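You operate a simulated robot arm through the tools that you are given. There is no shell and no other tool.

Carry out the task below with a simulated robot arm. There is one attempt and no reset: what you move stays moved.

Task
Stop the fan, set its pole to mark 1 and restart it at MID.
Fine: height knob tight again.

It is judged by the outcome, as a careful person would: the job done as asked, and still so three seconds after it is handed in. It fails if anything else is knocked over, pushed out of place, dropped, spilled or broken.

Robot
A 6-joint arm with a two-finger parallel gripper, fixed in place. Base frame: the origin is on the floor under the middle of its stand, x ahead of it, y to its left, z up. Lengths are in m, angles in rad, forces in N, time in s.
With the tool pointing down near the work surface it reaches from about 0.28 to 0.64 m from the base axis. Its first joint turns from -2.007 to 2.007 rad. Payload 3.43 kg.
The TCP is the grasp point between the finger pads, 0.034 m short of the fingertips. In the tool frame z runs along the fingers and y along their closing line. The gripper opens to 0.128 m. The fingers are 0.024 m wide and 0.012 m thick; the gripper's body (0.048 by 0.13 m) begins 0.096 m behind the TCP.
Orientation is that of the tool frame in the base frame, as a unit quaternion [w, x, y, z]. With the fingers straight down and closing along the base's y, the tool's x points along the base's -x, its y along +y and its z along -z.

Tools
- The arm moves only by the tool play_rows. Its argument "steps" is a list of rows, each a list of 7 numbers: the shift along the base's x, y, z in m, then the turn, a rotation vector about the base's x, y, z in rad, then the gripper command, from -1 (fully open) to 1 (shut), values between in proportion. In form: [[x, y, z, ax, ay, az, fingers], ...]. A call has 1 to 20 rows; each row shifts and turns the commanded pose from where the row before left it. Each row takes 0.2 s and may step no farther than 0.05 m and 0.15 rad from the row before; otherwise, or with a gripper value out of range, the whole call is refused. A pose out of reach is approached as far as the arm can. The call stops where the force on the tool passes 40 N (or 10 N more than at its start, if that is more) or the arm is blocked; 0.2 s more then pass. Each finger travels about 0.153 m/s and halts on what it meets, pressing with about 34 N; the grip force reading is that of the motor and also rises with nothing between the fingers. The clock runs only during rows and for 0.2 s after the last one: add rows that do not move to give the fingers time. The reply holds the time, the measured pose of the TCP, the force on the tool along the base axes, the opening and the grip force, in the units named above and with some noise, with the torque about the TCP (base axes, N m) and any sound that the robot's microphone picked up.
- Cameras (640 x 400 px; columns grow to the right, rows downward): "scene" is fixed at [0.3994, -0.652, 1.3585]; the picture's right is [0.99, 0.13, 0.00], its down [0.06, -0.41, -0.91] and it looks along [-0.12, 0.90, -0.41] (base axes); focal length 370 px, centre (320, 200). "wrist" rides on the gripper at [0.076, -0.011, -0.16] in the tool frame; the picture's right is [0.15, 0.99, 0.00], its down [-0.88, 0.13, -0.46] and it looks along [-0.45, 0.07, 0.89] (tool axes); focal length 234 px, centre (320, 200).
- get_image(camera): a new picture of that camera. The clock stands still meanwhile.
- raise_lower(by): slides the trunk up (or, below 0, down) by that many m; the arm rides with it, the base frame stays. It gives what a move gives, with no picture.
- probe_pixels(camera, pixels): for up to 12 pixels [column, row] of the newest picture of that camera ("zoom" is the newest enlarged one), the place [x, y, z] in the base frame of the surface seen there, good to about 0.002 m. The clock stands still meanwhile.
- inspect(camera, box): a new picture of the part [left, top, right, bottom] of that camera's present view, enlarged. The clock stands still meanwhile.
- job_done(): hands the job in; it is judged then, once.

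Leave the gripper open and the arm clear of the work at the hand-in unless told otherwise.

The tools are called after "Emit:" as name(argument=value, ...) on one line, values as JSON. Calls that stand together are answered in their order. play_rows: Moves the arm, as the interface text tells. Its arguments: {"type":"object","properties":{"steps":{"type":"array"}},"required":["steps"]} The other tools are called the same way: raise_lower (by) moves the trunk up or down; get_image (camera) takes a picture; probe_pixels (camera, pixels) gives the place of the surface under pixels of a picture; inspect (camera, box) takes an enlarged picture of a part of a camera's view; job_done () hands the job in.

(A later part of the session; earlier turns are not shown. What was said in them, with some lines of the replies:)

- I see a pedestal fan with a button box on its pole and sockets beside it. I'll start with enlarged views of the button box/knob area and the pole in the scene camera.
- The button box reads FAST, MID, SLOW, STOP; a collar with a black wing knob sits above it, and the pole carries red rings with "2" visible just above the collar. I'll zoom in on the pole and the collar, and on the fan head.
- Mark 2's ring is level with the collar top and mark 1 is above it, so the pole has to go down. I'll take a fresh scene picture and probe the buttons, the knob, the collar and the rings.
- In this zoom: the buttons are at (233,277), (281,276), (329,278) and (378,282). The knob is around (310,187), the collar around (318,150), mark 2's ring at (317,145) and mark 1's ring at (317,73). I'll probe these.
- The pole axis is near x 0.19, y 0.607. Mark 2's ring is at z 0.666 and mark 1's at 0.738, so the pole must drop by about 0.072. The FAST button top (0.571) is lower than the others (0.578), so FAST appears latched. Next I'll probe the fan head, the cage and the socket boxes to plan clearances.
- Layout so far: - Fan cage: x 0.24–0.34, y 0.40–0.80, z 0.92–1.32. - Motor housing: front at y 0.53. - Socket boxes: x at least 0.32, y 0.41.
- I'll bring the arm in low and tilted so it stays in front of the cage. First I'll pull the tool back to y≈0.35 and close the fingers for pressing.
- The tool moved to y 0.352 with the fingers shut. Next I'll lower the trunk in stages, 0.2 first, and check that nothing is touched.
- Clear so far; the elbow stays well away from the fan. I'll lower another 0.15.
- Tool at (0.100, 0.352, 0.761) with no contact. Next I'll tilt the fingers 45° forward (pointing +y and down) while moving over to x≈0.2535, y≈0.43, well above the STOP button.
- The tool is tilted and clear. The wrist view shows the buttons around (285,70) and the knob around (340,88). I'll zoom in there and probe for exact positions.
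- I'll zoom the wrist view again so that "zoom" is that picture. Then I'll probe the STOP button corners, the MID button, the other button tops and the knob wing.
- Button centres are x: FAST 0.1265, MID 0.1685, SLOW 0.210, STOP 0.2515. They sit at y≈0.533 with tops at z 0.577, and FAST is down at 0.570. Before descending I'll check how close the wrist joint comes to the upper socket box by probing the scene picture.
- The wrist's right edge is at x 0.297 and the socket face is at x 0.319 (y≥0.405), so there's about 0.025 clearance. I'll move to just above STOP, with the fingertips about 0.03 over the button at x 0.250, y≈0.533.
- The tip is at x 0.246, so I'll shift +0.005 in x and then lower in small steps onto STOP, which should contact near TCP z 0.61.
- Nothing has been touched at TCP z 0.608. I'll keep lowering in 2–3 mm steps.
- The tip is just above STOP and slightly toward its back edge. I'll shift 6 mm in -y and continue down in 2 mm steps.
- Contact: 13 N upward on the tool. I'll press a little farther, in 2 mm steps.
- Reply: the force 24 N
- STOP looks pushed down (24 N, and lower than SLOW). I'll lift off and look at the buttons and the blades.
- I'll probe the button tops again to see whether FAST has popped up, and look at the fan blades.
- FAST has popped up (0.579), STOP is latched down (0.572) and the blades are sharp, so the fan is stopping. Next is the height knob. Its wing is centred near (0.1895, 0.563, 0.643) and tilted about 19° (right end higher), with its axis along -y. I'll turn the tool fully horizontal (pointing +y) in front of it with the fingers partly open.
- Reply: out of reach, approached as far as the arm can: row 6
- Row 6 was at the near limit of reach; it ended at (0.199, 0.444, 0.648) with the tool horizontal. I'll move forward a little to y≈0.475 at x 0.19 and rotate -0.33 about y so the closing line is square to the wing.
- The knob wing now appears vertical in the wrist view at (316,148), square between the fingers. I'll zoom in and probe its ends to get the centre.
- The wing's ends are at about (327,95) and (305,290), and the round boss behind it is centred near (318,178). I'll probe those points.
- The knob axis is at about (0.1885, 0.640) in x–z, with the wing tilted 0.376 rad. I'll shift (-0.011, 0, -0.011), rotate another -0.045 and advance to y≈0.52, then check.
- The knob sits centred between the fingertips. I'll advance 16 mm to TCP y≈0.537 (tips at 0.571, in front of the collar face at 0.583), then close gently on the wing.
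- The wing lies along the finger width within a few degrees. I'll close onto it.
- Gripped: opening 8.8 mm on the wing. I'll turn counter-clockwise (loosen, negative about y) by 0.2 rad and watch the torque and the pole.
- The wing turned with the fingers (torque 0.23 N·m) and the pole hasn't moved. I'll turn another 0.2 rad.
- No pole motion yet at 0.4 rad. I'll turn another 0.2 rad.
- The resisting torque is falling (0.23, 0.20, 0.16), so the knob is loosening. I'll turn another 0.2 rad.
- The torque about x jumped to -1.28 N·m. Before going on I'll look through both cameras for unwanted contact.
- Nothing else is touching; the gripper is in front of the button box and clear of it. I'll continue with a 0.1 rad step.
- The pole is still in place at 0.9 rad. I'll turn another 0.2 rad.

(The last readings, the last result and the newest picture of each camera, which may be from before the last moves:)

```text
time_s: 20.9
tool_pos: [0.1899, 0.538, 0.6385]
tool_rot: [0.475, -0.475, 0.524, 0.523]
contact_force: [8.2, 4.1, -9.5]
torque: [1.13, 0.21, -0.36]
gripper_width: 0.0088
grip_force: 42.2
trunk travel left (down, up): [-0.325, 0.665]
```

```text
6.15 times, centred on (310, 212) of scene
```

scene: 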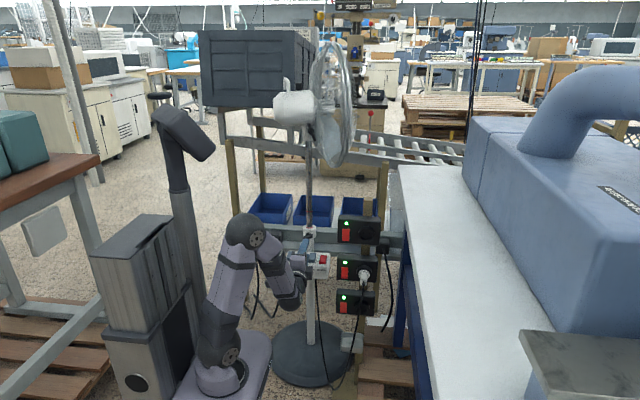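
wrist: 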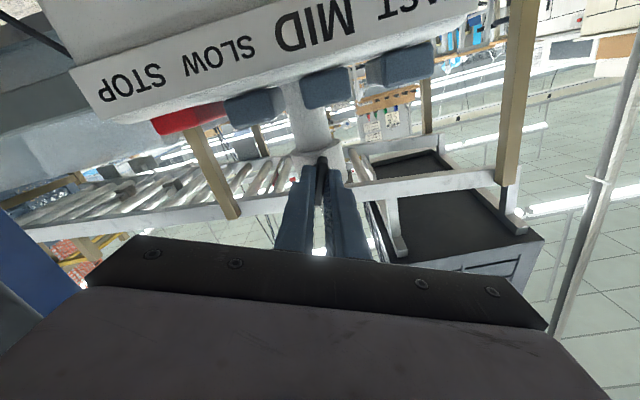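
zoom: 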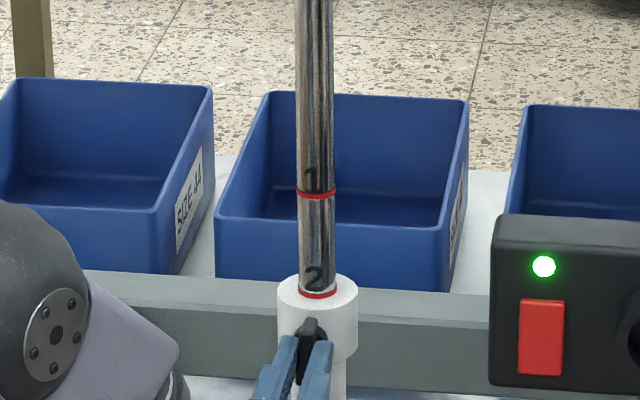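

The wing is now almost vertical (1.1 rad turned) and the pole is still held. I'll turn another 0.2 rad.

Emit:
play_rows(steps=[[0, 0, 0, 0, -0.1, 0, 1], [0, 0, 0, 0, -0.1, 0, 1]])

Emit:
inspect(camera="scene", box=[285, 180, 335, 245])

```text
time_s: 21.5
tool_pos: [0.1897, 0.5366, 0.6403]
tool_rot: [-0.51, 0.536, -0.475, -0.476]
contact_force: [-24.2, -15.2, -26.2]
torque: [0.07, 1.09, -0.1]
gripper_width: 0.0109
grip_force: 45.3
out of reach, approached as far as the arm can: row 2
trunk travel left (down, up): [-0.325, 0.665]
```

```text
6.15 times, centred on (310, 212) of scene
```

zoom: 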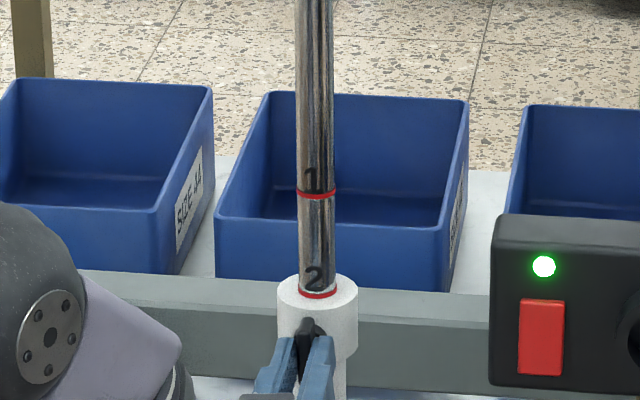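

The wrist has reached its turning limit at about 1.25 rad of loosening. The pole still holds at mark 2. I'll open the fingers, back straight off the knob, and then test how firmly the pole is held.

Emit:
play_rows(steps=[[0, 0, 0, 0, 0.03, 0, 1], [0, 0, 0, 0, 0, 0, 0.2], [0, 0, 0, 0, 0, 0, 0.2], [0, -0.015, 0, 0, 0, 0, 0.2], [0, -0.02, 0, 0, 0, 0, 0.2]])

Emit:
get_image(camera="wrist")

Emit:
inspect(camera="scene", box=[285, 180, 335, 245])

```text
time_s: 22.7
tool_pos: [0.1976, 0.5047, 0.6493]
tool_rot: [-0.518, 0.519, -0.48, -0.482]
contact_force: [0.7, 0.6, -0.1]
torque: [-0.01, 0.01, 0.0]
gripper_width: 0.0513
grip_force: 0.0
trunk travel left (down, up): [-0.325, 0.665]
```

```text
taken
```

wrist: 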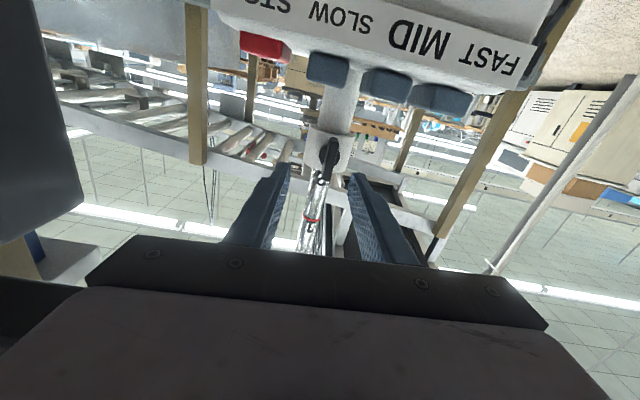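

```text
6.15 times, centred on (310, 212) of scene
```

zoom: 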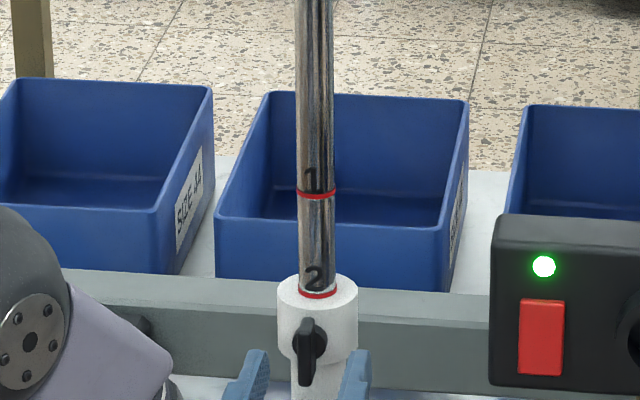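

I'm clear of the knob. I'll zoom in on the wing to measure its present angle.

Emit:
inspect(camera="wrist", box=[280, 110, 380, 210])

Emit:
probe_pixels(camera="zoom", pixels=[[325, 200], [300, 300], [312, 250], [340, 130], [270, 200], [360, 200], [320, 60], [230, 280]])

```text
4.00 times, centred on (330, 160) of wrist
```

zoom: 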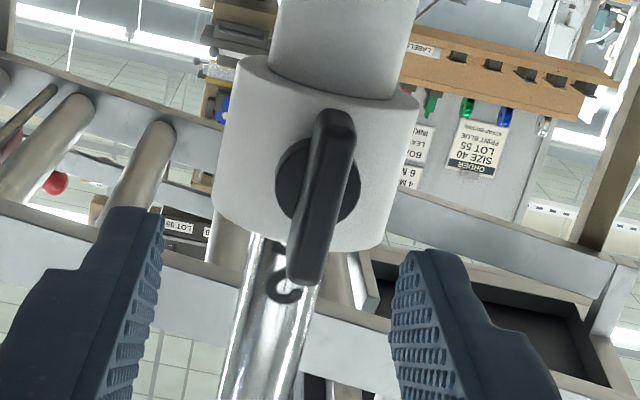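

```text
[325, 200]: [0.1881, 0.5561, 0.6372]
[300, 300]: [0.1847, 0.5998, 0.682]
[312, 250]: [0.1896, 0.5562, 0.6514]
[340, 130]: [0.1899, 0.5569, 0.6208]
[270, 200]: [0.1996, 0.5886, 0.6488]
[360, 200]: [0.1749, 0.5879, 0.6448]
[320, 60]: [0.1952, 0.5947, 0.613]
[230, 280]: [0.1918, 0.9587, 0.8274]
```

The wing is now vertical, so it has turned about 1.17 rad. I'll test the pole: back off, rise to z≈0.82 with the closing line along x, and approach the pole (centre about x 0.190, y 0.609) for a grip.

Emit:
play_rows(steps=[[0, -0.025, 0, 0, 0.04, 0, 0.1], [-0.003, 0, 0.034, 0, 0.035, 0, 0.1], [-0.002, 0, 0.034, 0, 0, 0, 0.1], [-0.001, 0, 0.034, 0, 0, 0, 0.1], [0, 0, 0.034, 0, 0, 0, 0.1], [0, 0, 0.034, 0, 0, 0, 0.1]])

Emit:
get_image(camera="wrist")

Emit:
get_image(camera="scene")

```text
time_s: 24.1
tool_pos: [0.1941, 0.4782, 0.8216]
tool_rot: [0.499, -0.501, 0.499, 0.501]
contact_force: [0.5, 0.3, 0.1]
torque: [0.02, 0.01, 0.02]
gripper_width: 0.0577
grip_force: 0.1
trunk travel left (down, up): [-0.325, 0.665]
```

```text
taken
```

wrist: 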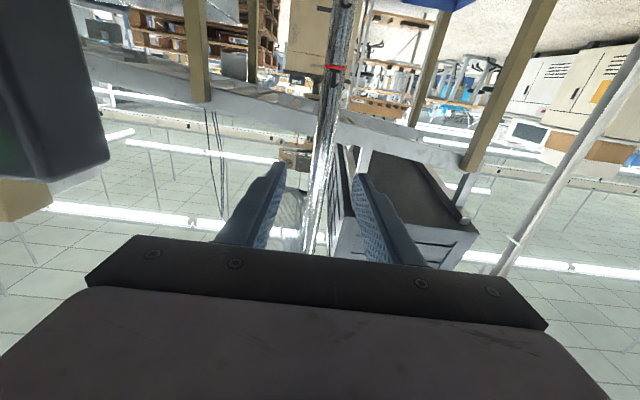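

```text
taken
```

scene: 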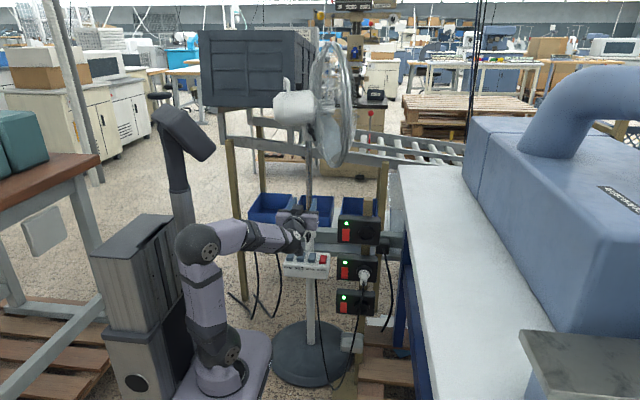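

The pole is centred between the fingers. I'll advance to TCP y≈0.604.

Emit:
play_rows(steps=[[-0.001, 0.03, 0, 0, 0, 0, 0.1], [-0.001, 0.03, 0, 0, 0, 0, 0.1], [-0.001, 0.03, 0, 0, 0, 0, 0.1], [0, 0.025, 0, 0, 0, 0, 0.1], [0, 0.01, 0, 0, 0, 0, 0.1]])

Emit:
get_image(camera="wrist")

```text
time_s: 25.3
tool_pos: [0.1884, 0.6039, 0.8209]
tool_rot: [-0.5, 0.5, -0.499, -0.5]
contact_force: [0.1, 0.2, -0.3]
torque: [0.02, 0.04, 0.0]
gripper_width: 0.0576
grip_force: 0.0
trunk travel left (down, up): [-0.325, 0.665]
```

```text
taken
```

wrist: 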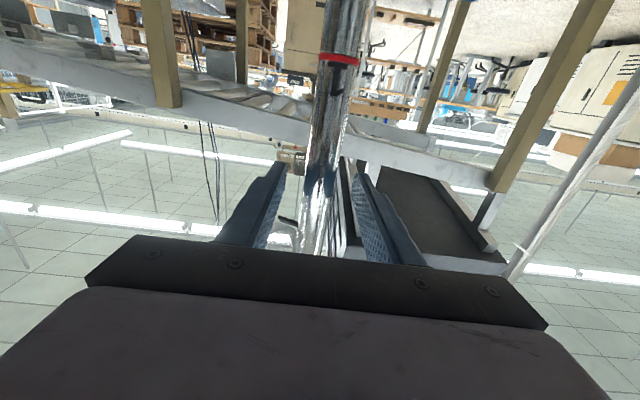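

The pole is within about 2 mm of centre. I'll close on it gently.

Emit:
play_rows(steps=[[0, 0, 0, 0, 0, 0, 0.5], [0, 0, 0, 0, 0, 0, 0.8], [0, 0, 0, 0, 0, 0, 1], [0, 0, 0, 0, 0, 0, 1]])

```text
time_s: 26.3
tool_pos: [0.1898, 0.6038, 0.8204]
tool_rot: [0.5, -0.5, 0.5, 0.5]
contact_force: [11.6, 6.4, 3.7]
torque: [-0.15, -1.1, -0.17]
gripper_width: 0.0232
grip_force: 44.9
trunk travel left (down, up): [-0.325, 0.665]
```

I've gripped the pole (23 mm). I'll ease 1 mm in +x to relieve the side force and pull down a few mm, watching the force.

Emit:
play_rows(steps=[[0.001, 0, 0, 0, 0, 0, 1], [0, 0, -0.003, 0, 0, 0, 1], [0, 0, -0.003, 0, 0, 0, 1]])

Emit:
inspect(camera="scene", box=[285, 180, 335, 245])

```text
time_s: 27.1
tool_pos: [0.1898, 0.6046, 0.8138]
tool_rot: [0.499, -0.5, 0.499, 0.501]
contact_force: [11.7, 15.3, 6.5]
torque: [-0.03, -1.17, 0.02]
gripper_width: 0.0236
grip_force: 45.0
trunk travel left (down, up): [-0.325, 0.665]
```

```text
6.15 times, centred on (310, 212) of scene
```

zoom: 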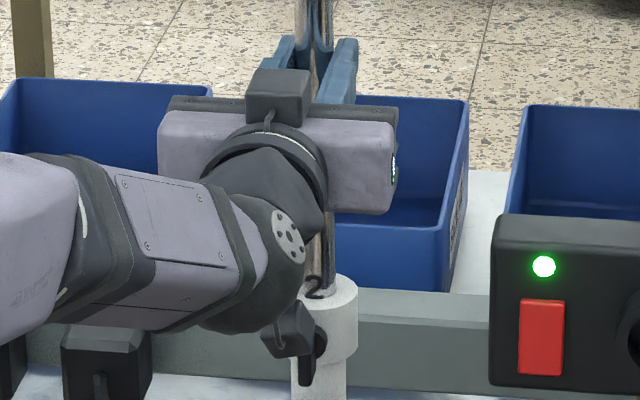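

The pole slid down smoothly with only about 6 N and doesn't fall by itself. I'll continue down about 54 mm more in 6 mm steps, then measure.

Emit:
play_rows(steps=[[0, 0, -0.006, 0, 0, 0, 1], [0, 0, -0.006, 0, 0, 0, 1], [0, 0, -0.006, 0, 0, 0, 1], [0, 0, -0.006, 0, 0, 0, 1], [0, 0, -0.006, 0, 0, 0, 1], [0, 0, -0.006, 0, 0, 0, 1], [0, 0, -0.006, 0, 0, 0, 1], [0, 0, -0.006, 0, 0, 0, 1], [0, 0, -0.006, 0, 0, 0, 1]])

Emit:
inspect(camera="scene", box=[285, 180, 335, 245])

Emit:
inspect(camera="wrist", box=[260, 0, 420, 120])

```text
time_s: 29.1
tool_pos: [0.1914, 0.6035, 0.762]
tool_rot: [-0.499, 0.501, -0.499, -0.501]
contact_force: [-4.5, 8.3, 5.5]
torque: [0.08, 0.53, 0.06]
gripper_width: 0.0234
grip_force: 44.9
trunk travel left (down, up): [-0.325, 0.665]
```

```text
6.15 times, centred on (310, 212) of scene
```

zoom: 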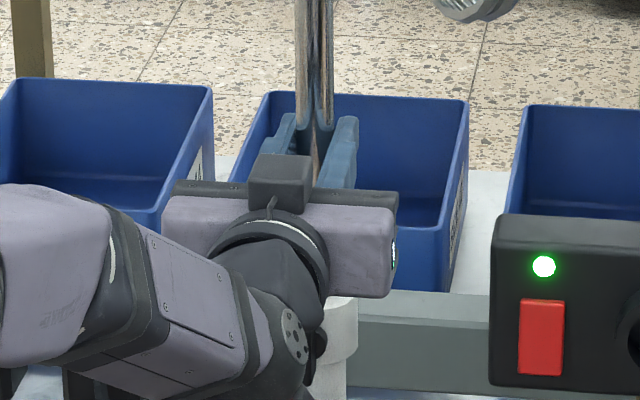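

```text
3.33 times, centred on (340, 60) of wrist
```

zoom: 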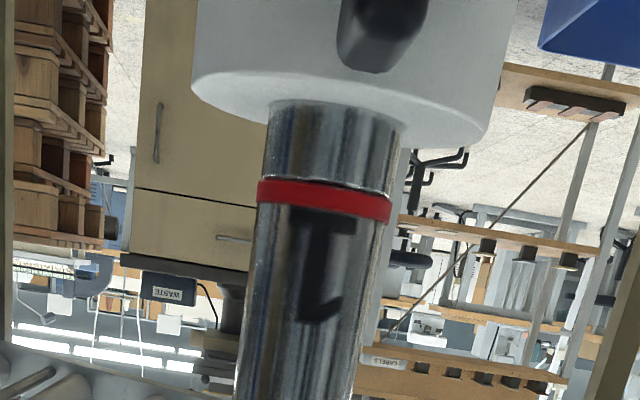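

The pole moved to tool z 0.762 with no slip. Mark 1's ring (at (322,200) in the inverted view) is still a little above the collar top (edge around y=110). I'll probe both to get the gap.

Emit:
probe_pixels(camera="zoom", pixels=[[322, 184], [322, 200], [322, 215], [335, 130], [335, 108], [335, 95], [335, 85], [300, 108], [230, 95], [450, 130]])

```text
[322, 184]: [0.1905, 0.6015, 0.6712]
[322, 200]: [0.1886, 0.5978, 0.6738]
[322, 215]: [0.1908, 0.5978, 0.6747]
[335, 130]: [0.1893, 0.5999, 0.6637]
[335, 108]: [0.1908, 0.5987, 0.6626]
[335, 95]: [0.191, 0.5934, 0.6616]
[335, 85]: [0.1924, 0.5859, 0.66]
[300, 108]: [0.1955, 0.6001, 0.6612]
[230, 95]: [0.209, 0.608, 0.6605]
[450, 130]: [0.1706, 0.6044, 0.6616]
```

The ring centre is at z≈0.673 and the collar top at ≈0.6613. Mark 2 originally sat with its ring just resting on the collar top, so about 9–10 mm remain. I'll go down 7 mm more and look closely.

Emit:
play_rows(steps=[[0, 0, -0.004, 0, 0, 0, 1], [0, 0, -0.003, 0, 0, 0, 1], [0, 0, 0, 0, 0, 0, 1]])

Emit:
inspect(camera="wrist", box=[260, 0, 420, 120])

Emit:
probe_pixels(camera="zoom", pixels=[[322, 140], [322, 150], [322, 160], [322, 170], [322, 180], [335, 125], [335, 110], [335, 95], [230, 95], [450, 130]])

```text
time_s: 29.9
tool_pos: [0.1904, 0.6035, 0.7542]
tool_rot: [-0.498, 0.501, -0.499, -0.501]
contact_force: [-0.3, 1.1, 3.7]
torque: [0.52, -0.64, 0.0]
gripper_width: 0.023
grip_force: 45.0
trunk travel left (down, up): [-0.325, 0.665]
```

```text
3.33 times, centred on (340, 60) of wrist
```

zoom: 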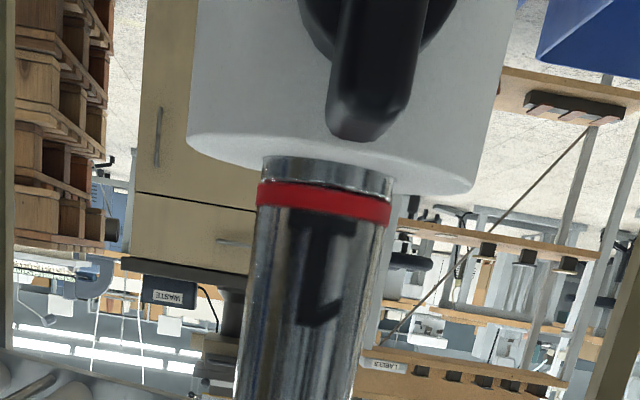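

```text
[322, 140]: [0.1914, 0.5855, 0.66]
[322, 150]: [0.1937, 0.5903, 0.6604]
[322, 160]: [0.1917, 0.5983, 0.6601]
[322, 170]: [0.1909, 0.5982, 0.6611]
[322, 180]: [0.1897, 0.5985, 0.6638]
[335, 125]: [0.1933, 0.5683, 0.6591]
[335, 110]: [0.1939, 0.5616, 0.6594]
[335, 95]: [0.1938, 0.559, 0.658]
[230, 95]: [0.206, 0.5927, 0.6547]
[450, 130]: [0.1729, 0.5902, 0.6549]
```

The ring is close: about 4 mm gap between the ring's lower edge and the collar top (26 px of about 6900 px/m in this view). I'll move 3.5 mm more and compare.

Emit:
play_rows(steps=[[0, 0, -0.002, 0, 0, 0, 1], [0, 0, -0.0015, 0, 0, 0, 1], [0, 0, 0, 0, 0, 0, 1]])

Emit:
inspect(camera="wrist", box=[260, 0, 420, 120])

```text
time_s: 30.7
tool_pos: [0.1886, 0.6028, 0.7503]
tool_rot: [-0.499, 0.501, -0.499, -0.501]
contact_force: [-4.6, 2.1, 4.2]
torque: [0.25, 0.56, 0.1]
gripper_width: 0.0232
grip_force: 44.9
trunk travel left (down, up): [-0.325, 0.665]
```

```text
3.33 times, centred on (340, 60) of wrist
```

zoom: 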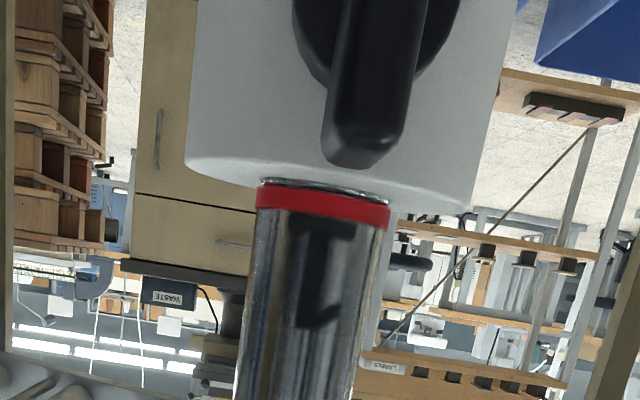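

The ring now sits right at the collar top, and the total travel is 0.070 m. I'll open the fingers, back away from the pole, and compare in the scene view.

Emit:
play_rows(steps=[[0, 0, 0, 0, 0, 0, 0.5], [0, 0, 0, 0, 0, 0, 0.1], [0, 0, 0, 0, 0, 0, 0.1], [0, -0.03, 0, 0, 0, 0, 0.1], [0, -0.03, 0, 0, 0, 0, 0.1], [0, -0.03, 0, 0, 0, 0, 0.1], [0, -0.03, 0, 0, 0, 0, 0.1]])

Emit:
inspect(camera="wrist", box=[240, 0, 440, 150])

Emit:
get_image(camera="scene")

```text
time_s: 32.3
tool_pos: [0.1889, 0.4824, 0.7506]
tool_rot: [0.499, -0.501, 0.499, 0.502]
contact_force: [0.2, 1.0, 0.3]
torque: [0.02, 0.02, -0.02]
gripper_width: 0.0576
grip_force: 0.0
trunk travel left (down, up): [-0.325, 0.665]
```

```text
2.67 times, centred on (340, 75) of wrist
```

zoom: 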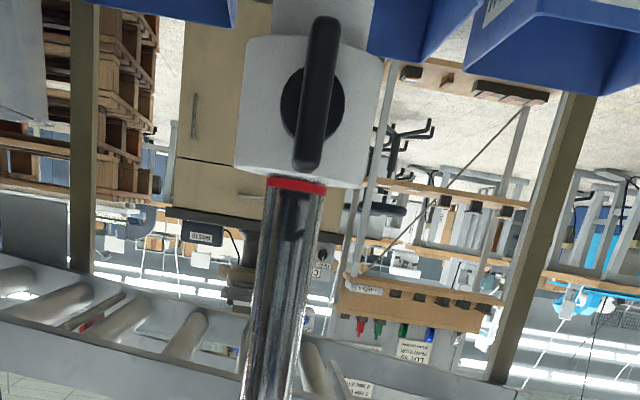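

```text
taken
```

scene: 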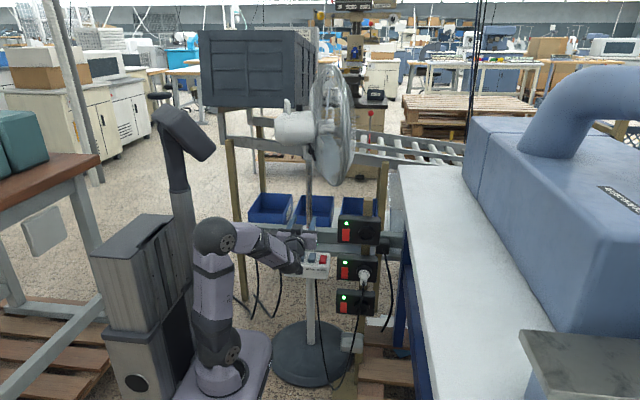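

The fan is down and holds. I'll zoom on the collar in the scene view to compare the ring with its original position.

Emit:
inspect(camera="scene", box=[285, 180, 335, 245])

Emit:
inspect(camera="scene", box=[298, 218, 322, 236])

```text
6.15 times, centred on (310, 212) of scene
```

zoom: 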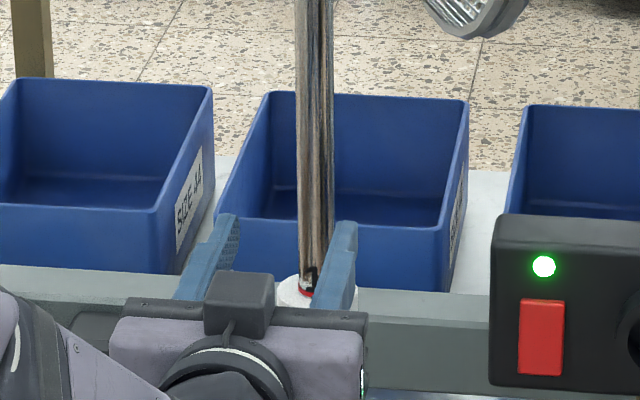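

```text
16.00 times, centred on (310, 227) of scene
```

zoom: 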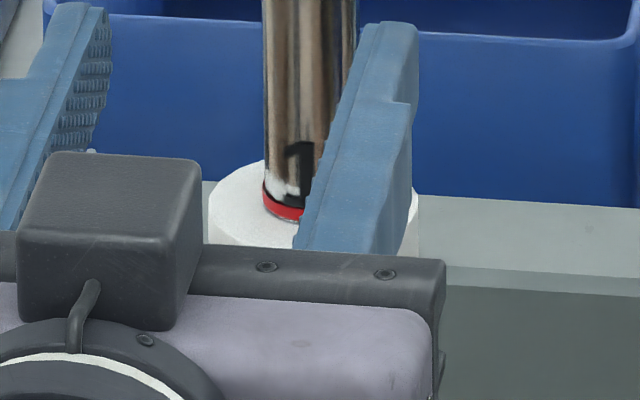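

Mark 1 is set just as mark 2 was. Now I'll tighten: bring the tool down to knob height (z≈0.640, x≈0.189) at y 0.48, then look before gripping the vertical wing.

Emit:
play_rows(steps=[[0, 0, -0.037, 0, 0, 0, 0.2], [0, 0, -0.037, 0, 0, 0, 0.2], [0, 0.01, -0.036, 0, 0, 0, 0.2], [0, 0.01, 0, 0, 0, 0, 0.2]])

Emit:
inspect(camera="wrist", box=[260, 90, 400, 195])

Emit:
inspect(camera="scene", box=[285, 180, 335, 245])

```text
time_s: 33.3
tool_pos: [0.1901, 0.5015, 0.6381]
tool_rot: [0.499, -0.5, 0.5, 0.5]
contact_force: [-0.2, 0.6, -0.2]
torque: [0.01, 0.0, -0.01]
gripper_width: 0.0514
grip_force: 0.1
trunk travel left (down, up): [-0.325, 0.665]
```

```text
3.81 times, centred on (330, 142) of wrist
```

zoom: 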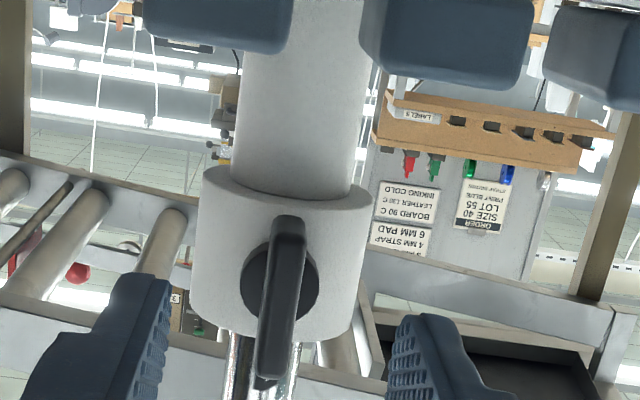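

```text
6.15 times, centred on (310, 212) of scene
```

zoom: 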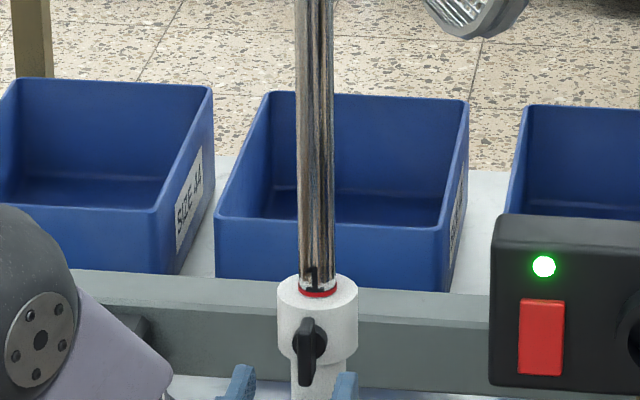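

Mark 1's ring is at the same pixel row (about 294) where mark 2's ring was originally. The wing is square and centred between the fingers. I'll advance 36 mm and close on it.

Emit:
play_rows(steps=[[0, 0.012, 0.001, 0, 0, 0, 0.2], [0, 0.012, 0, 0, 0, 0, 0.2], [0, 0.012, 0, 0, 0, 0, 0.2], [0, 0, 0, 0, 0, 0, 0.2], [0, 0, 0, 0, 0, 0, 0.6], [0, 0, 0, 0, 0, 0, 1], [0, 0, 0, 0, 0, 0, 1]])

Emit:
inspect(camera="scene", box=[285, 180, 335, 245])

```text
time_s: 34.9
tool_pos: [0.1895, 0.5404, 0.6393]
tool_rot: [0.499, -0.5, 0.5, 0.501]
contact_force: [2.6, 3.9, 0.4]
torque: [-0.03, 0.06, -0.1]
gripper_width: 0.021
grip_force: 44.8
trunk travel left (down, up): [-0.325, 0.665]
```

```text
6.15 times, centred on (310, 212) of scene
```

zoom: 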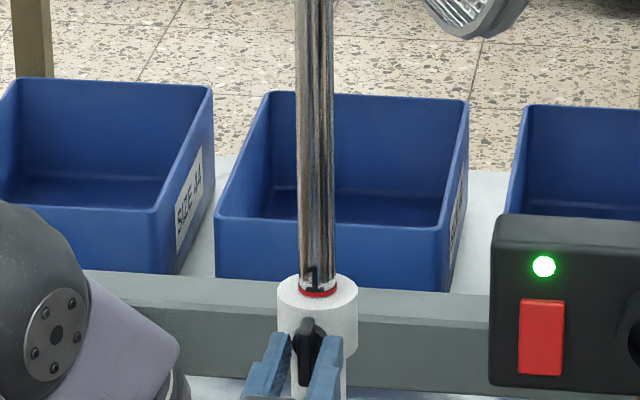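

The opening is 21 mm, so the tips are on the round boss behind the wing (I went about 3 mm too deep). I'll open, back off 5 mm, and close again on the wing.

Emit:
play_rows(steps=[[0, 0, 0, 0, 0, 0, 0.3], [0, 0, 0, 0, 0, 0, 0.3], [0, -0.006, 0, 0, 0, 0, 0.3], [0, 0, 0, 0, 0, 0, 0.3], [0, 0, 0, 0, 0, 0, 0.7], [0, 0, 0, 0, 0, 0, 1], [0, 0, 0, 0, 0, 0, 1]])

Emit:
inspect(camera="wrist", box=[260, 120, 400, 225])

```text
time_s: 36.5
tool_pos: [0.19, 0.5354, 0.641]
tool_rot: [0.499, -0.501, 0.499, 0.501]
contact_force: [-0.1, -1.7, 0.3]
torque: [-0.23, -0.09, -0.08]
gripper_width: 0.0088
grip_force: 42.9
trunk travel left (down, up): [-0.325, 0.665]
```

```text
3.81 times, centred on (330, 172) of wrist
```

zoom: 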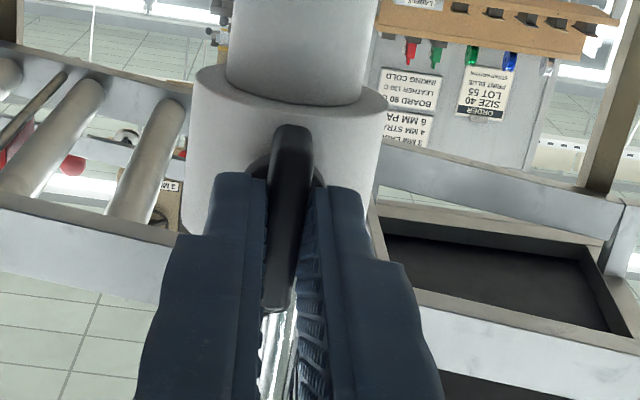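

Now at 8.8 mm, on the wing. I'll turn clockwise (positive about y) 0.8 rad first, then continue until the torque shows it is tight.

Emit:
play_rows(steps=[[0, 0, 0, 0, 0.1, 0, 1], [0, 0, 0, 0, 0.1, 0, 1], [0, 0, 0, 0, 0.1, 0, 1], [0, 0, 0, 0, 0.1, 0, 1], [0, 0, 0, 0, 0.1, 0, 1], [0, 0, 0, 0, 0.1, 0, 1], [0, 0, 0, 0, 0.1, 0, 1], [0, 0, 0, 0, 0.1, 0, 1]])

Emit:
inspect(camera="scene", box=[285, 180, 335, 245])

```text
time_s: 38.3
tool_pos: [0.1914, 0.5338, 0.6407]
tool_rot: [0.264, -0.265, 0.655, 0.657]
contact_force: [3.5, -0.2, 3.3]
torque: [-0.84, -0.2, 0.77]
gripper_width: 0.0088
grip_force: 42.4
trunk travel left (down, up): [-0.325, 0.665]
```

```text
6.15 times, centred on (310, 212) of scene
```

zoom: 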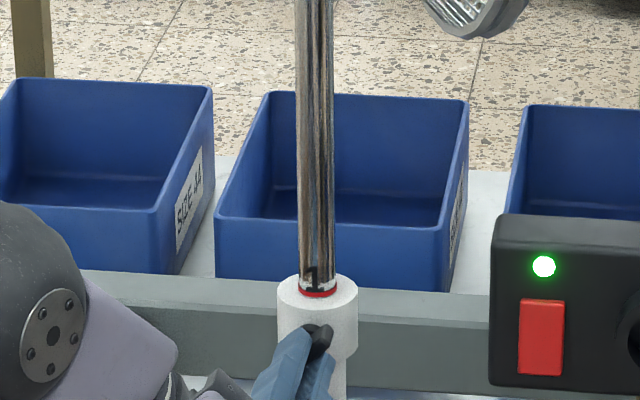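

It's turning smoothly (α≈-0.77) and the mark is unmoved. I'll turn another 0.4 rad, back to the original wing angle.

Emit:
play_rows(steps=[[0, 0, 0, 0, 0.1, 0, 1], [0, 0, 0, 0, 0.1, 0, 1], [0, 0, 0, 0, 0.1, 0, 1], [0, 0, 0, 0, 0.1, 0, 1]])

Emit:
inspect(camera="scene", box=[285, 180, 335, 245])

```text
time_s: 39.3
tool_pos: [0.1904, 0.5344, 0.6412]
tool_rot: [0.13, -0.129, 0.694, 0.696]
contact_force: [2.2, 4.6, 3.4]
torque: [0.12, -0.19, -0.44]
gripper_width: 0.0087
grip_force: 42.6
trunk travel left (down, up): [-0.325, 0.665]
```

```text
6.15 times, centred on (310, 212) of scene
```

zoom: 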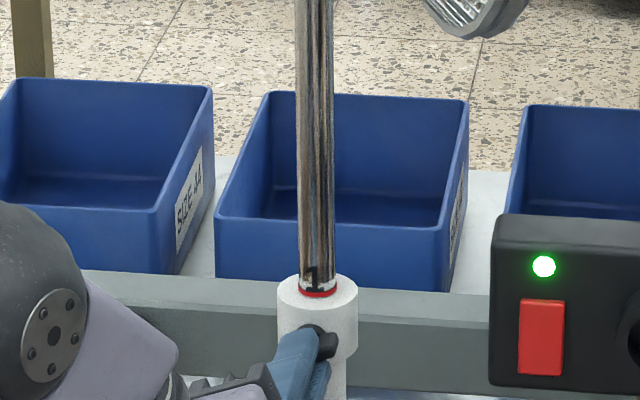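

Back at the original wing angle, with torque about -0.19 and no hard stop yet. I'll turn a little further in small steps to feel for the stop.

Emit:
play_rows(steps=[[0, 0, 0, 0, 0.05, 0, 1], [0, 0, 0, 0, 0.05, 0, 1]])

```text
time_s: 39.9
tool_pos: [0.1902, 0.5336, 0.6406]
tool_rot: [0.095, -0.096, 0.7, 0.702]
contact_force: [4.8, 5.8, 2.6]
torque: [-0.22, -1.12, -0.25]
gripper_width: 0.0104
grip_force: 44.0
trunk travel left (down, up): [-0.325, 0.665]
```

Torque jumped to -1.12 N·m and the grip widened to 10.4 mm, so the knob has reached its tight stop. I'll hold a moment, open the fingers straight off, back away, and check the wing angle.

Emit:
play_rows(steps=[[0, 0, 0, 0, 0.03, 0, 1], [0, 0, 0, 0, 0, 0, 1], [0, 0, 0, 0, 0, 0, 0.3], [0, 0, 0, 0, 0, 0, 0.2], [0, -0.02, 0, 0, 0, 0, 0.2], [0, -0.03, 0, 0, 0, 0, 0.2]])

Emit:
inspect(camera="wrist", box=[276, 110, 356, 190])

Emit:
inspect(camera="scene", box=[285, 180, 335, 245])

```text
time_s: 41.3
tool_pos: [0.1892, 0.4822, 0.6405]
tool_rot: [0.085, -0.085, 0.701, 0.703]
contact_force: [-0.1, 0.6, -0.1]
torque: [0.0, 0.02, 0.0]
gripper_width: 0.0511
grip_force: 0.1
trunk travel left (down, up): [-0.325, 0.665]
```

```text
5.00 times, centred on (316, 150) of wrist
```

zoom: 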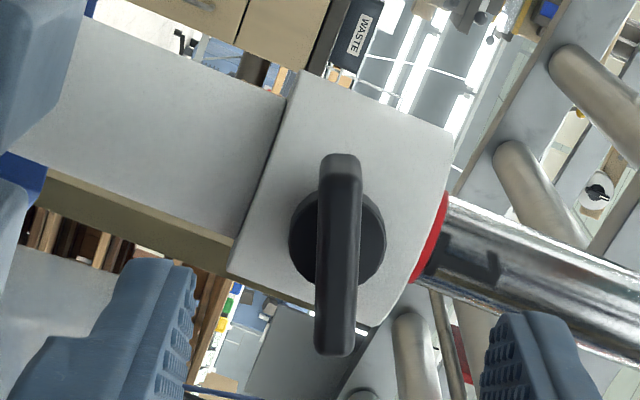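

```text
6.15 times, centred on (310, 212) of scene
```

zoom: 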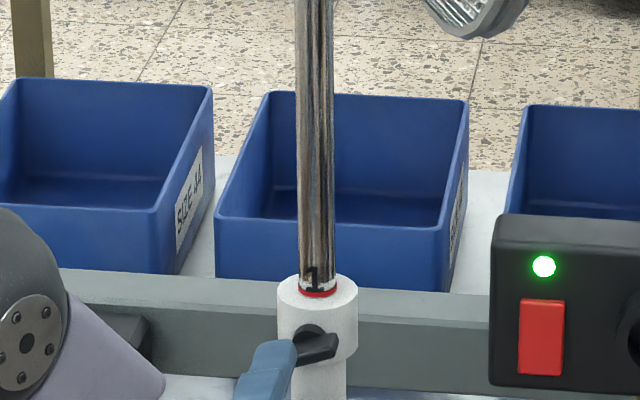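

The wing is back at its original angle (tight), and mark 1 stays at the collar. Next is MID: I'll unwind the tool roll, tilt it back to 45° down, close the fingers, and rise to about z 0.70 at x≈0.1685.

Emit:
play_rows(steps=[[0, -0.01, 0.01, 0, 0.12, 0, 0.2], [0, 0, 0.01, 0, 0.122, 0, 0.4], [-0.003, 0, 0.01, -0.131, 0, 0, 0.7], [-0.004, 0, 0.01, -0.131, 0, 0, 1], [-0.004, 0, 0.01, -0.131, 0, 0, 1], [-0.003, 0, 0.01, -0.131, 0, 0, 1], [-0.003, 0, 0.01, -0.131, 0, 0, 1], [-0.003, 0, 0.01, -0.131, 0, 0, 1]])

Emit:
get_image(camera="wrist")

Emit:
get_image(camera="scene")

```text
time_s: 43.1
tool_pos: [0.1697, 0.4744, 0.7214]
tool_rot: [-0.001, 0.002, 0.923, 0.384]
contact_force: [0.3, -0.6, 0.5]
torque: [0.01, 0.0, -0.02]
gripper_width: 0.0
grip_force: 32.9
trunk travel left (down, up): [-0.325, 0.665]
```

```text
taken
```

wrist: 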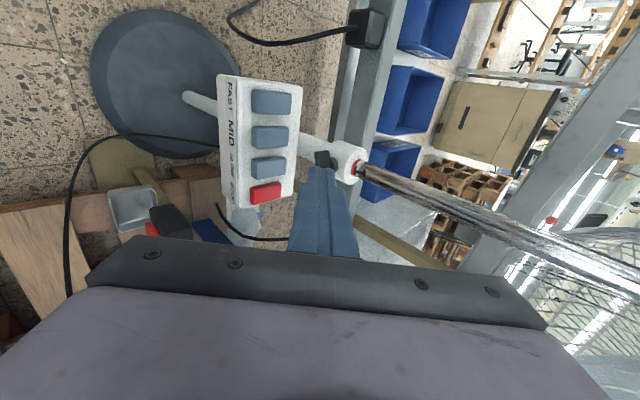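

```text
taken
```

scene: 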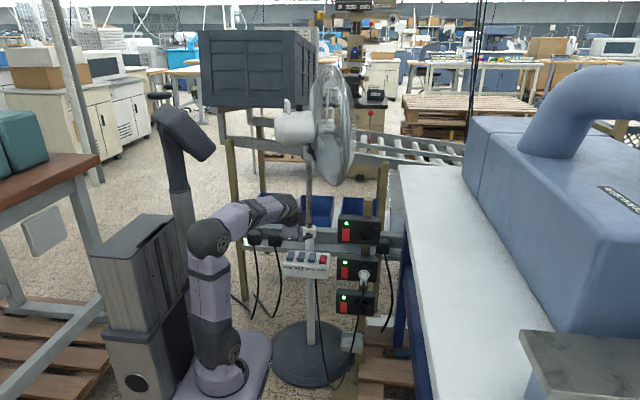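

I'm clear of everything. I'll descend first at y≈0.474 to z≈0.64, then move forward over MID (x 0.1685, y≈0.533), staying under the knob wing.

Emit:
play_rows(steps=[[0, 0, -0.03, 0, 0, 0, 1], [-0.001, 0, -0.03, 0, 0, 0, 1], [0, 0, -0.02, 0, 0, 0, 1], [0, 0.02, -0.012, 0, 0, 0, 1], [0, 0.018, -0.012, 0, 0, 0, 1], [0, 0, 0, 0, 0, 0, 1]])

Emit:
get_image(camera="wrist")

Emit:
inspect(camera="scene", box=[270, 200, 350, 290])

```text
time_s: 44.5
tool_pos: [0.1707, 0.5135, 0.616]
tool_rot: [0.0, 0.0, 0.924, 0.383]
contact_force: [1.0, 0.1, 0.5]
torque: [0.01, 0.0, 0.0]
gripper_width: 0.0
grip_force: 32.8
trunk travel left (down, up): [-0.325, 0.665]
```

```text
taken
```

wrist: 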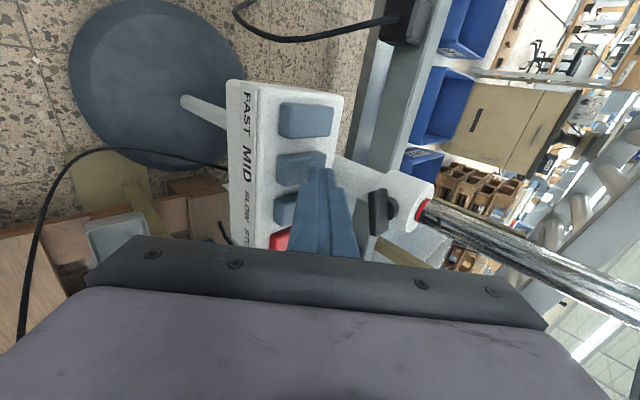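

```text
4.44 times, centred on (310, 245) of scene
```

zoom: 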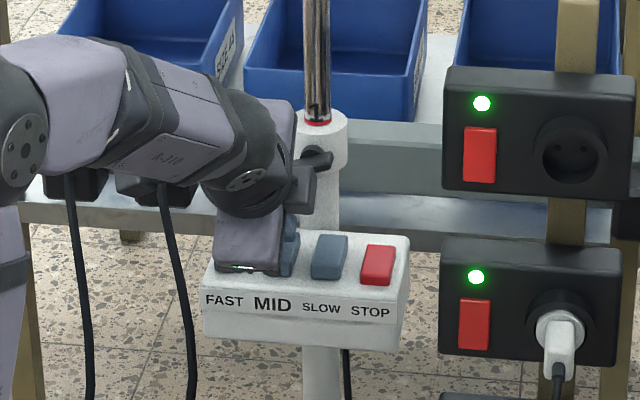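

The tip is over MID. I'll shift -2 mm in x and press down the same way as for STOP (to TCP z about 0.594).

Emit:
play_rows(steps=[[-0.002, 0, -0.008, 0, 0, 0, 1], [0, 0, -0.006, 0, 0, 0, 1], [0, 0, -0.003, 0, 0, 0, 1], [0, 0, -0.002, 0, 0, 0, 1], [0, 0, -0.002, 0, 0, 0, 1]])

```text
time_s: 45.7
tool_pos: [0.1672, 0.5125, 0.5989]
tool_rot: [0.001, 0.001, 0.923, 0.385]
contact_force: [-1.1, -0.3, 12.6]
torque: [0.26, 0.04, 0.0]
gripper_width: 0.0
grip_force: 32.5
trunk travel left (down, up): [-0.325, 0.665]
```

Contact with MID, 12.6 N. I'll press a bit more, as with STOP.

Emit:
play_rows(steps=[[0, 0, -0.002, 0, 0, 0, 1], [0, 0, -0.002, 0, 0, 0, 1], [0, 0, -0.001, 0, 0, 0, 1], [0, 0, 0, 0, 0, 0, 1]])

```text
time_s: 46.7
tool_pos: [0.1678, 0.511, 0.596]
tool_rot: [0.002, 0.001, 0.922, 0.387]
contact_force: [-1.5, -1.4, 26.2]
torque: [0.4, 0.05, -0.02]
gripper_width: 0.0
grip_force: 32.6
trunk travel left (down, up): [-0.325, 0.665]
```

The force is 26 N, about the level at which STOP latched. I'll lift off (up a little, then back and up, away from the knob) and check the buttons.

Emit:
play_rows(steps=[[0, 0, 0.01, 0, 0, 0, 1], [0, -0.015, 0.012, 0, 0, 0, 1], [0, -0.03, 0.02, 0, 0, 0, 1], [0, -0.03, 0.03, 0, 0, 0, 1], [0, -0.03, 0.03, 0, 0, 0, 1], [0, -0.02, 0.03, 0, 0, 0, 1]])

Emit:
inspect(camera="wrist", box=[190, 40, 370, 200])

Emit:
get_image(camera="scene")

```text
time_s: 48.1
tool_pos: [0.1731, 0.3936, 0.7215]
tool_rot: [-0.002, 0.0, 0.924, 0.382]
contact_force: [-0.2, -0.2, 0.2]
torque: [-0.01, 0.02, -0.01]
gripper_width: 0.0001
grip_force: 32.8
out of reach, approached as far as the arm can: row 6
trunk travel left (down, up): [-0.325, 0.665]
```

```text
2.50 times, centred on (280, 120) of wrist
```

zoom: 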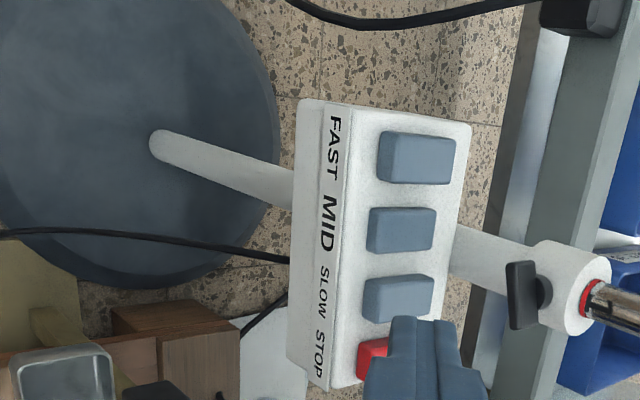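

```text
taken
```

scene: 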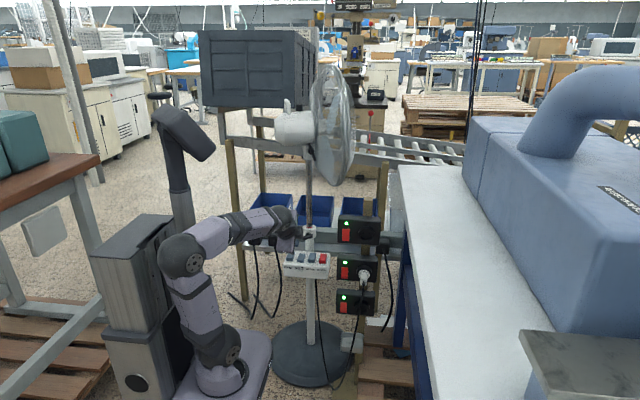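

I'll probe the four button tops to confirm that MID is latched and STOP is released, and look at the collar and the blades.

Emit:
inspect(camera="scene", box=[280, 220, 340, 285])

Emit:
probe_pixels(camera="scene", pixels=[[292, 256], [290, 257], [302, 257], [301, 258], [313, 257], [312, 258], [324, 257], [322, 259]])

Emit:
inspect(camera="scene", box=[260, 55, 370, 195])

```text
6.15 times, centred on (310, 252) of scene
```

zoom: 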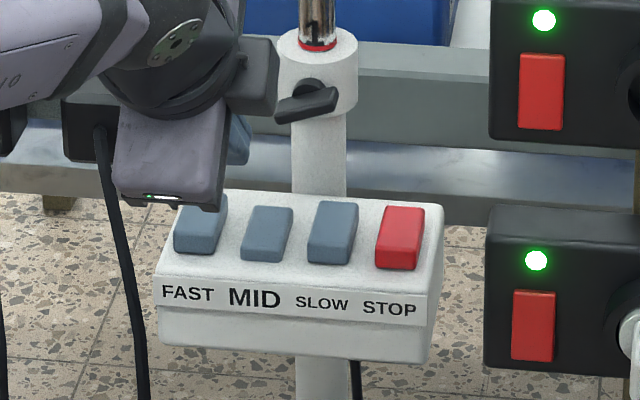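

```text
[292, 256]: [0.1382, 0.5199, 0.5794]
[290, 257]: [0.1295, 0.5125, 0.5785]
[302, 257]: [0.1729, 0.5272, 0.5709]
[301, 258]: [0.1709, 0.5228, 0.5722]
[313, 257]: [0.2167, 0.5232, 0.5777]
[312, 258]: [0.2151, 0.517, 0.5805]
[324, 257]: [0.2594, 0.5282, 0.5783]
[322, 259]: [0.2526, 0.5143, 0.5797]
```

```text
2.86 times, centred on (315, 125) of scene
```

zoom: 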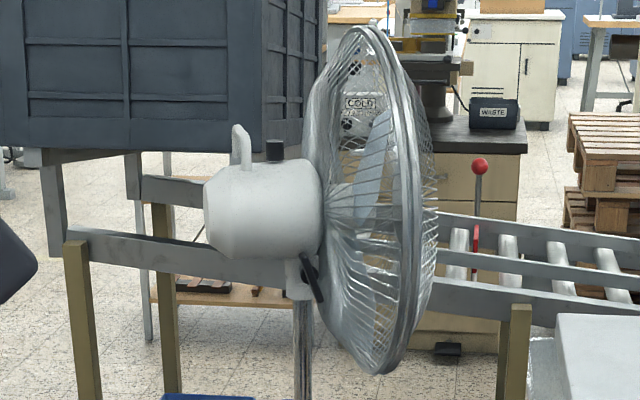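

MID is latched down (0.571) and FAST, SLOW and STOP are up (about 0.579). Mark 1 is at the collar and the knob is at its tight angle. I'll retreat: untilt the tool, move back toward (0.10, 0.35), and open the gripper.

Emit:
play_rows(steps=[[-0.012, -0.005, 0.01, -0.131, 0, 0, 1], [-0.012, -0.005, 0.01, -0.131, 0, 0, 1], [-0.012, -0.005, 0.01, -0.131, 0, 0, 1], [-0.012, -0.005, 0.01, -0.131, 0, 0, 0.5], [-0.012, -0.005, 0.01, -0.131, 0, 0, 0], [-0.012, -0.005, 0.01, -0.131, 0, 0, -0.5], [0, 0, 0, 0, 0, 0, -1], [0, 0, 0, 0, 0, 0, -1]])

Emit:
get_image(camera="scene")

Emit:
inspect(camera="scene", box=[260, 55, 370, 195])

Emit:
inspect(camera="scene", box=[280, 210, 340, 285])

```text
time_s: 49.9
tool_pos: [0.1001, 0.364, 0.7815]
tool_rot: [0.001, 0.001, 1.0, 0.0]
contact_force: [-0.1, -0.6, 0.0]
torque: [0.03, -0.02, 0.01]
gripper_width: 0.1279
grip_force: 0.1
trunk travel left (down, up): [-0.325, 0.665]
```

```text
taken
```

scene: 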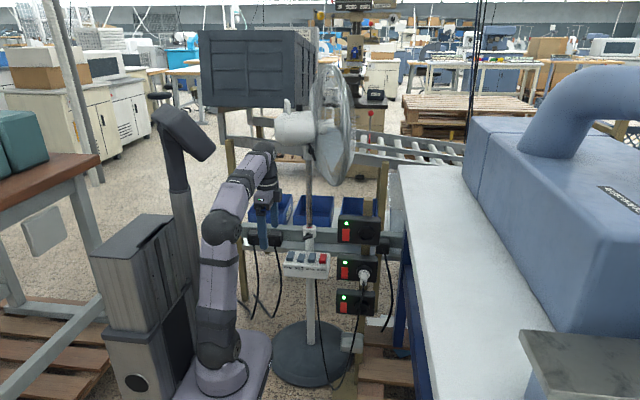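

```text
2.86 times, centred on (315, 125) of scene
```

zoom: 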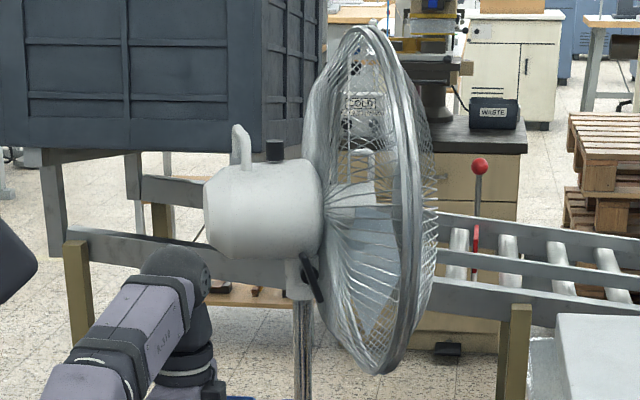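

```text
5.33 times, centred on (310, 248) of scene
```

zoom: 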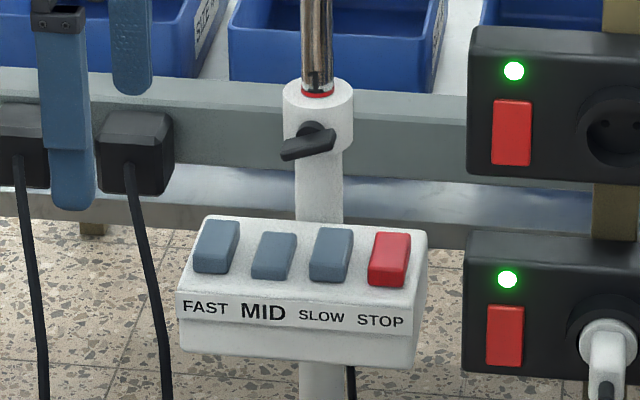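

The blades are in a different position from the last picture, so the fan is turning on MID. I'll do a last close comparison of mark 1 against the collar, and one with the original knob angle.

Emit:
inspect(camera="scene", box=[290, 180, 330, 245])

Emit:
inspect(camera="scene", box=[298, 218, 322, 242])

Emit:
probe_pixels(camera="zoom", pixels=[[310, 140], [320, 140], [320, 130], [320, 150], [320, 165], [260, 130], [390, 135]])

```text
6.15 times, centred on (310, 212) of scene
```

zoom: 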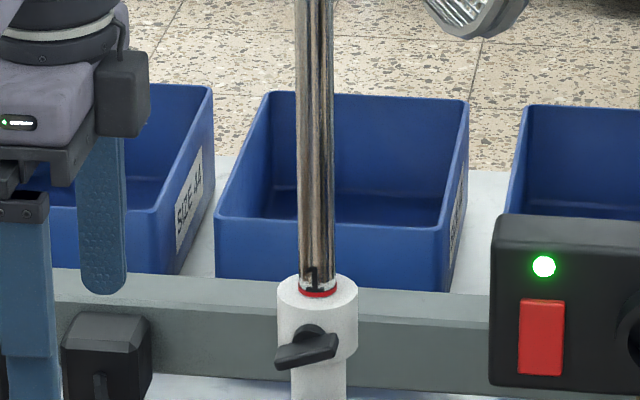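

```text
16.00 times, centred on (310, 230) of scene
```

zoom: 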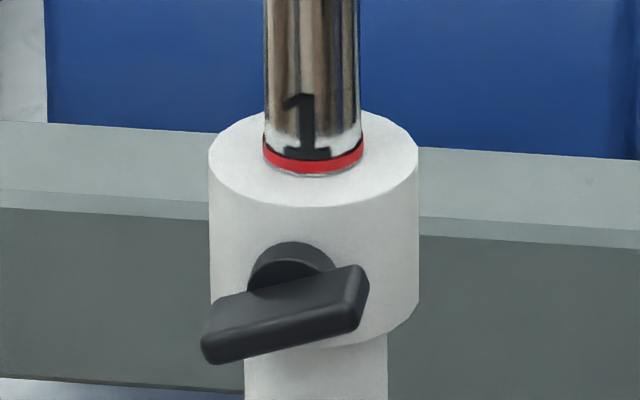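

```text
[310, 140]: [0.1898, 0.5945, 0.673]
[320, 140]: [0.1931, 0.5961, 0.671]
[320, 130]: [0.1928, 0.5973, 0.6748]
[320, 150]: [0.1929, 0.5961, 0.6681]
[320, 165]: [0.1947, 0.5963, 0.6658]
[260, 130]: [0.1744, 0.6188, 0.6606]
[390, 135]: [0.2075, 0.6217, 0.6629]
```

The final state:
- **Mark:** mark 1's ring sits on the collar top, at z≈0.666, the same as mark 2's ring at the start.
- **Knob:** it's back at its tight angle.
- **Fan:** MID is latched and the blades are turning.
- **Arm:** the gripper is open and clear at (0.10, 0.36, 0.78).

I'm handing the job in.

Emit:
job_done()

```text
The job is handed in.
```

The fan was stopped, its pole lowered from mark 2 to mark 1, the height knob tightened again, and the fan restarted at MID. I've handed the job in.

- **Pole:** mark 1's red ring sits on the collar top. It is at about the same height as mark 2's ring was at the start, within about 1 mm by the camera.
- **Knob:** I turned it clockwise until it hit a firm stop. Its wing is back at the angle it had at the start.
- **Fan:** MID is latched down, the other three buttons are up, and the blades changed position between two pictures.
- **Arm:** the gripper is open and the arm is clear of the fan. I saw nothing else moved or touched.

On the first try at tightening, the fingers closed on the round boss behind the wing. I backed off and gripped the wing itself before turning, and the mark did not shift.
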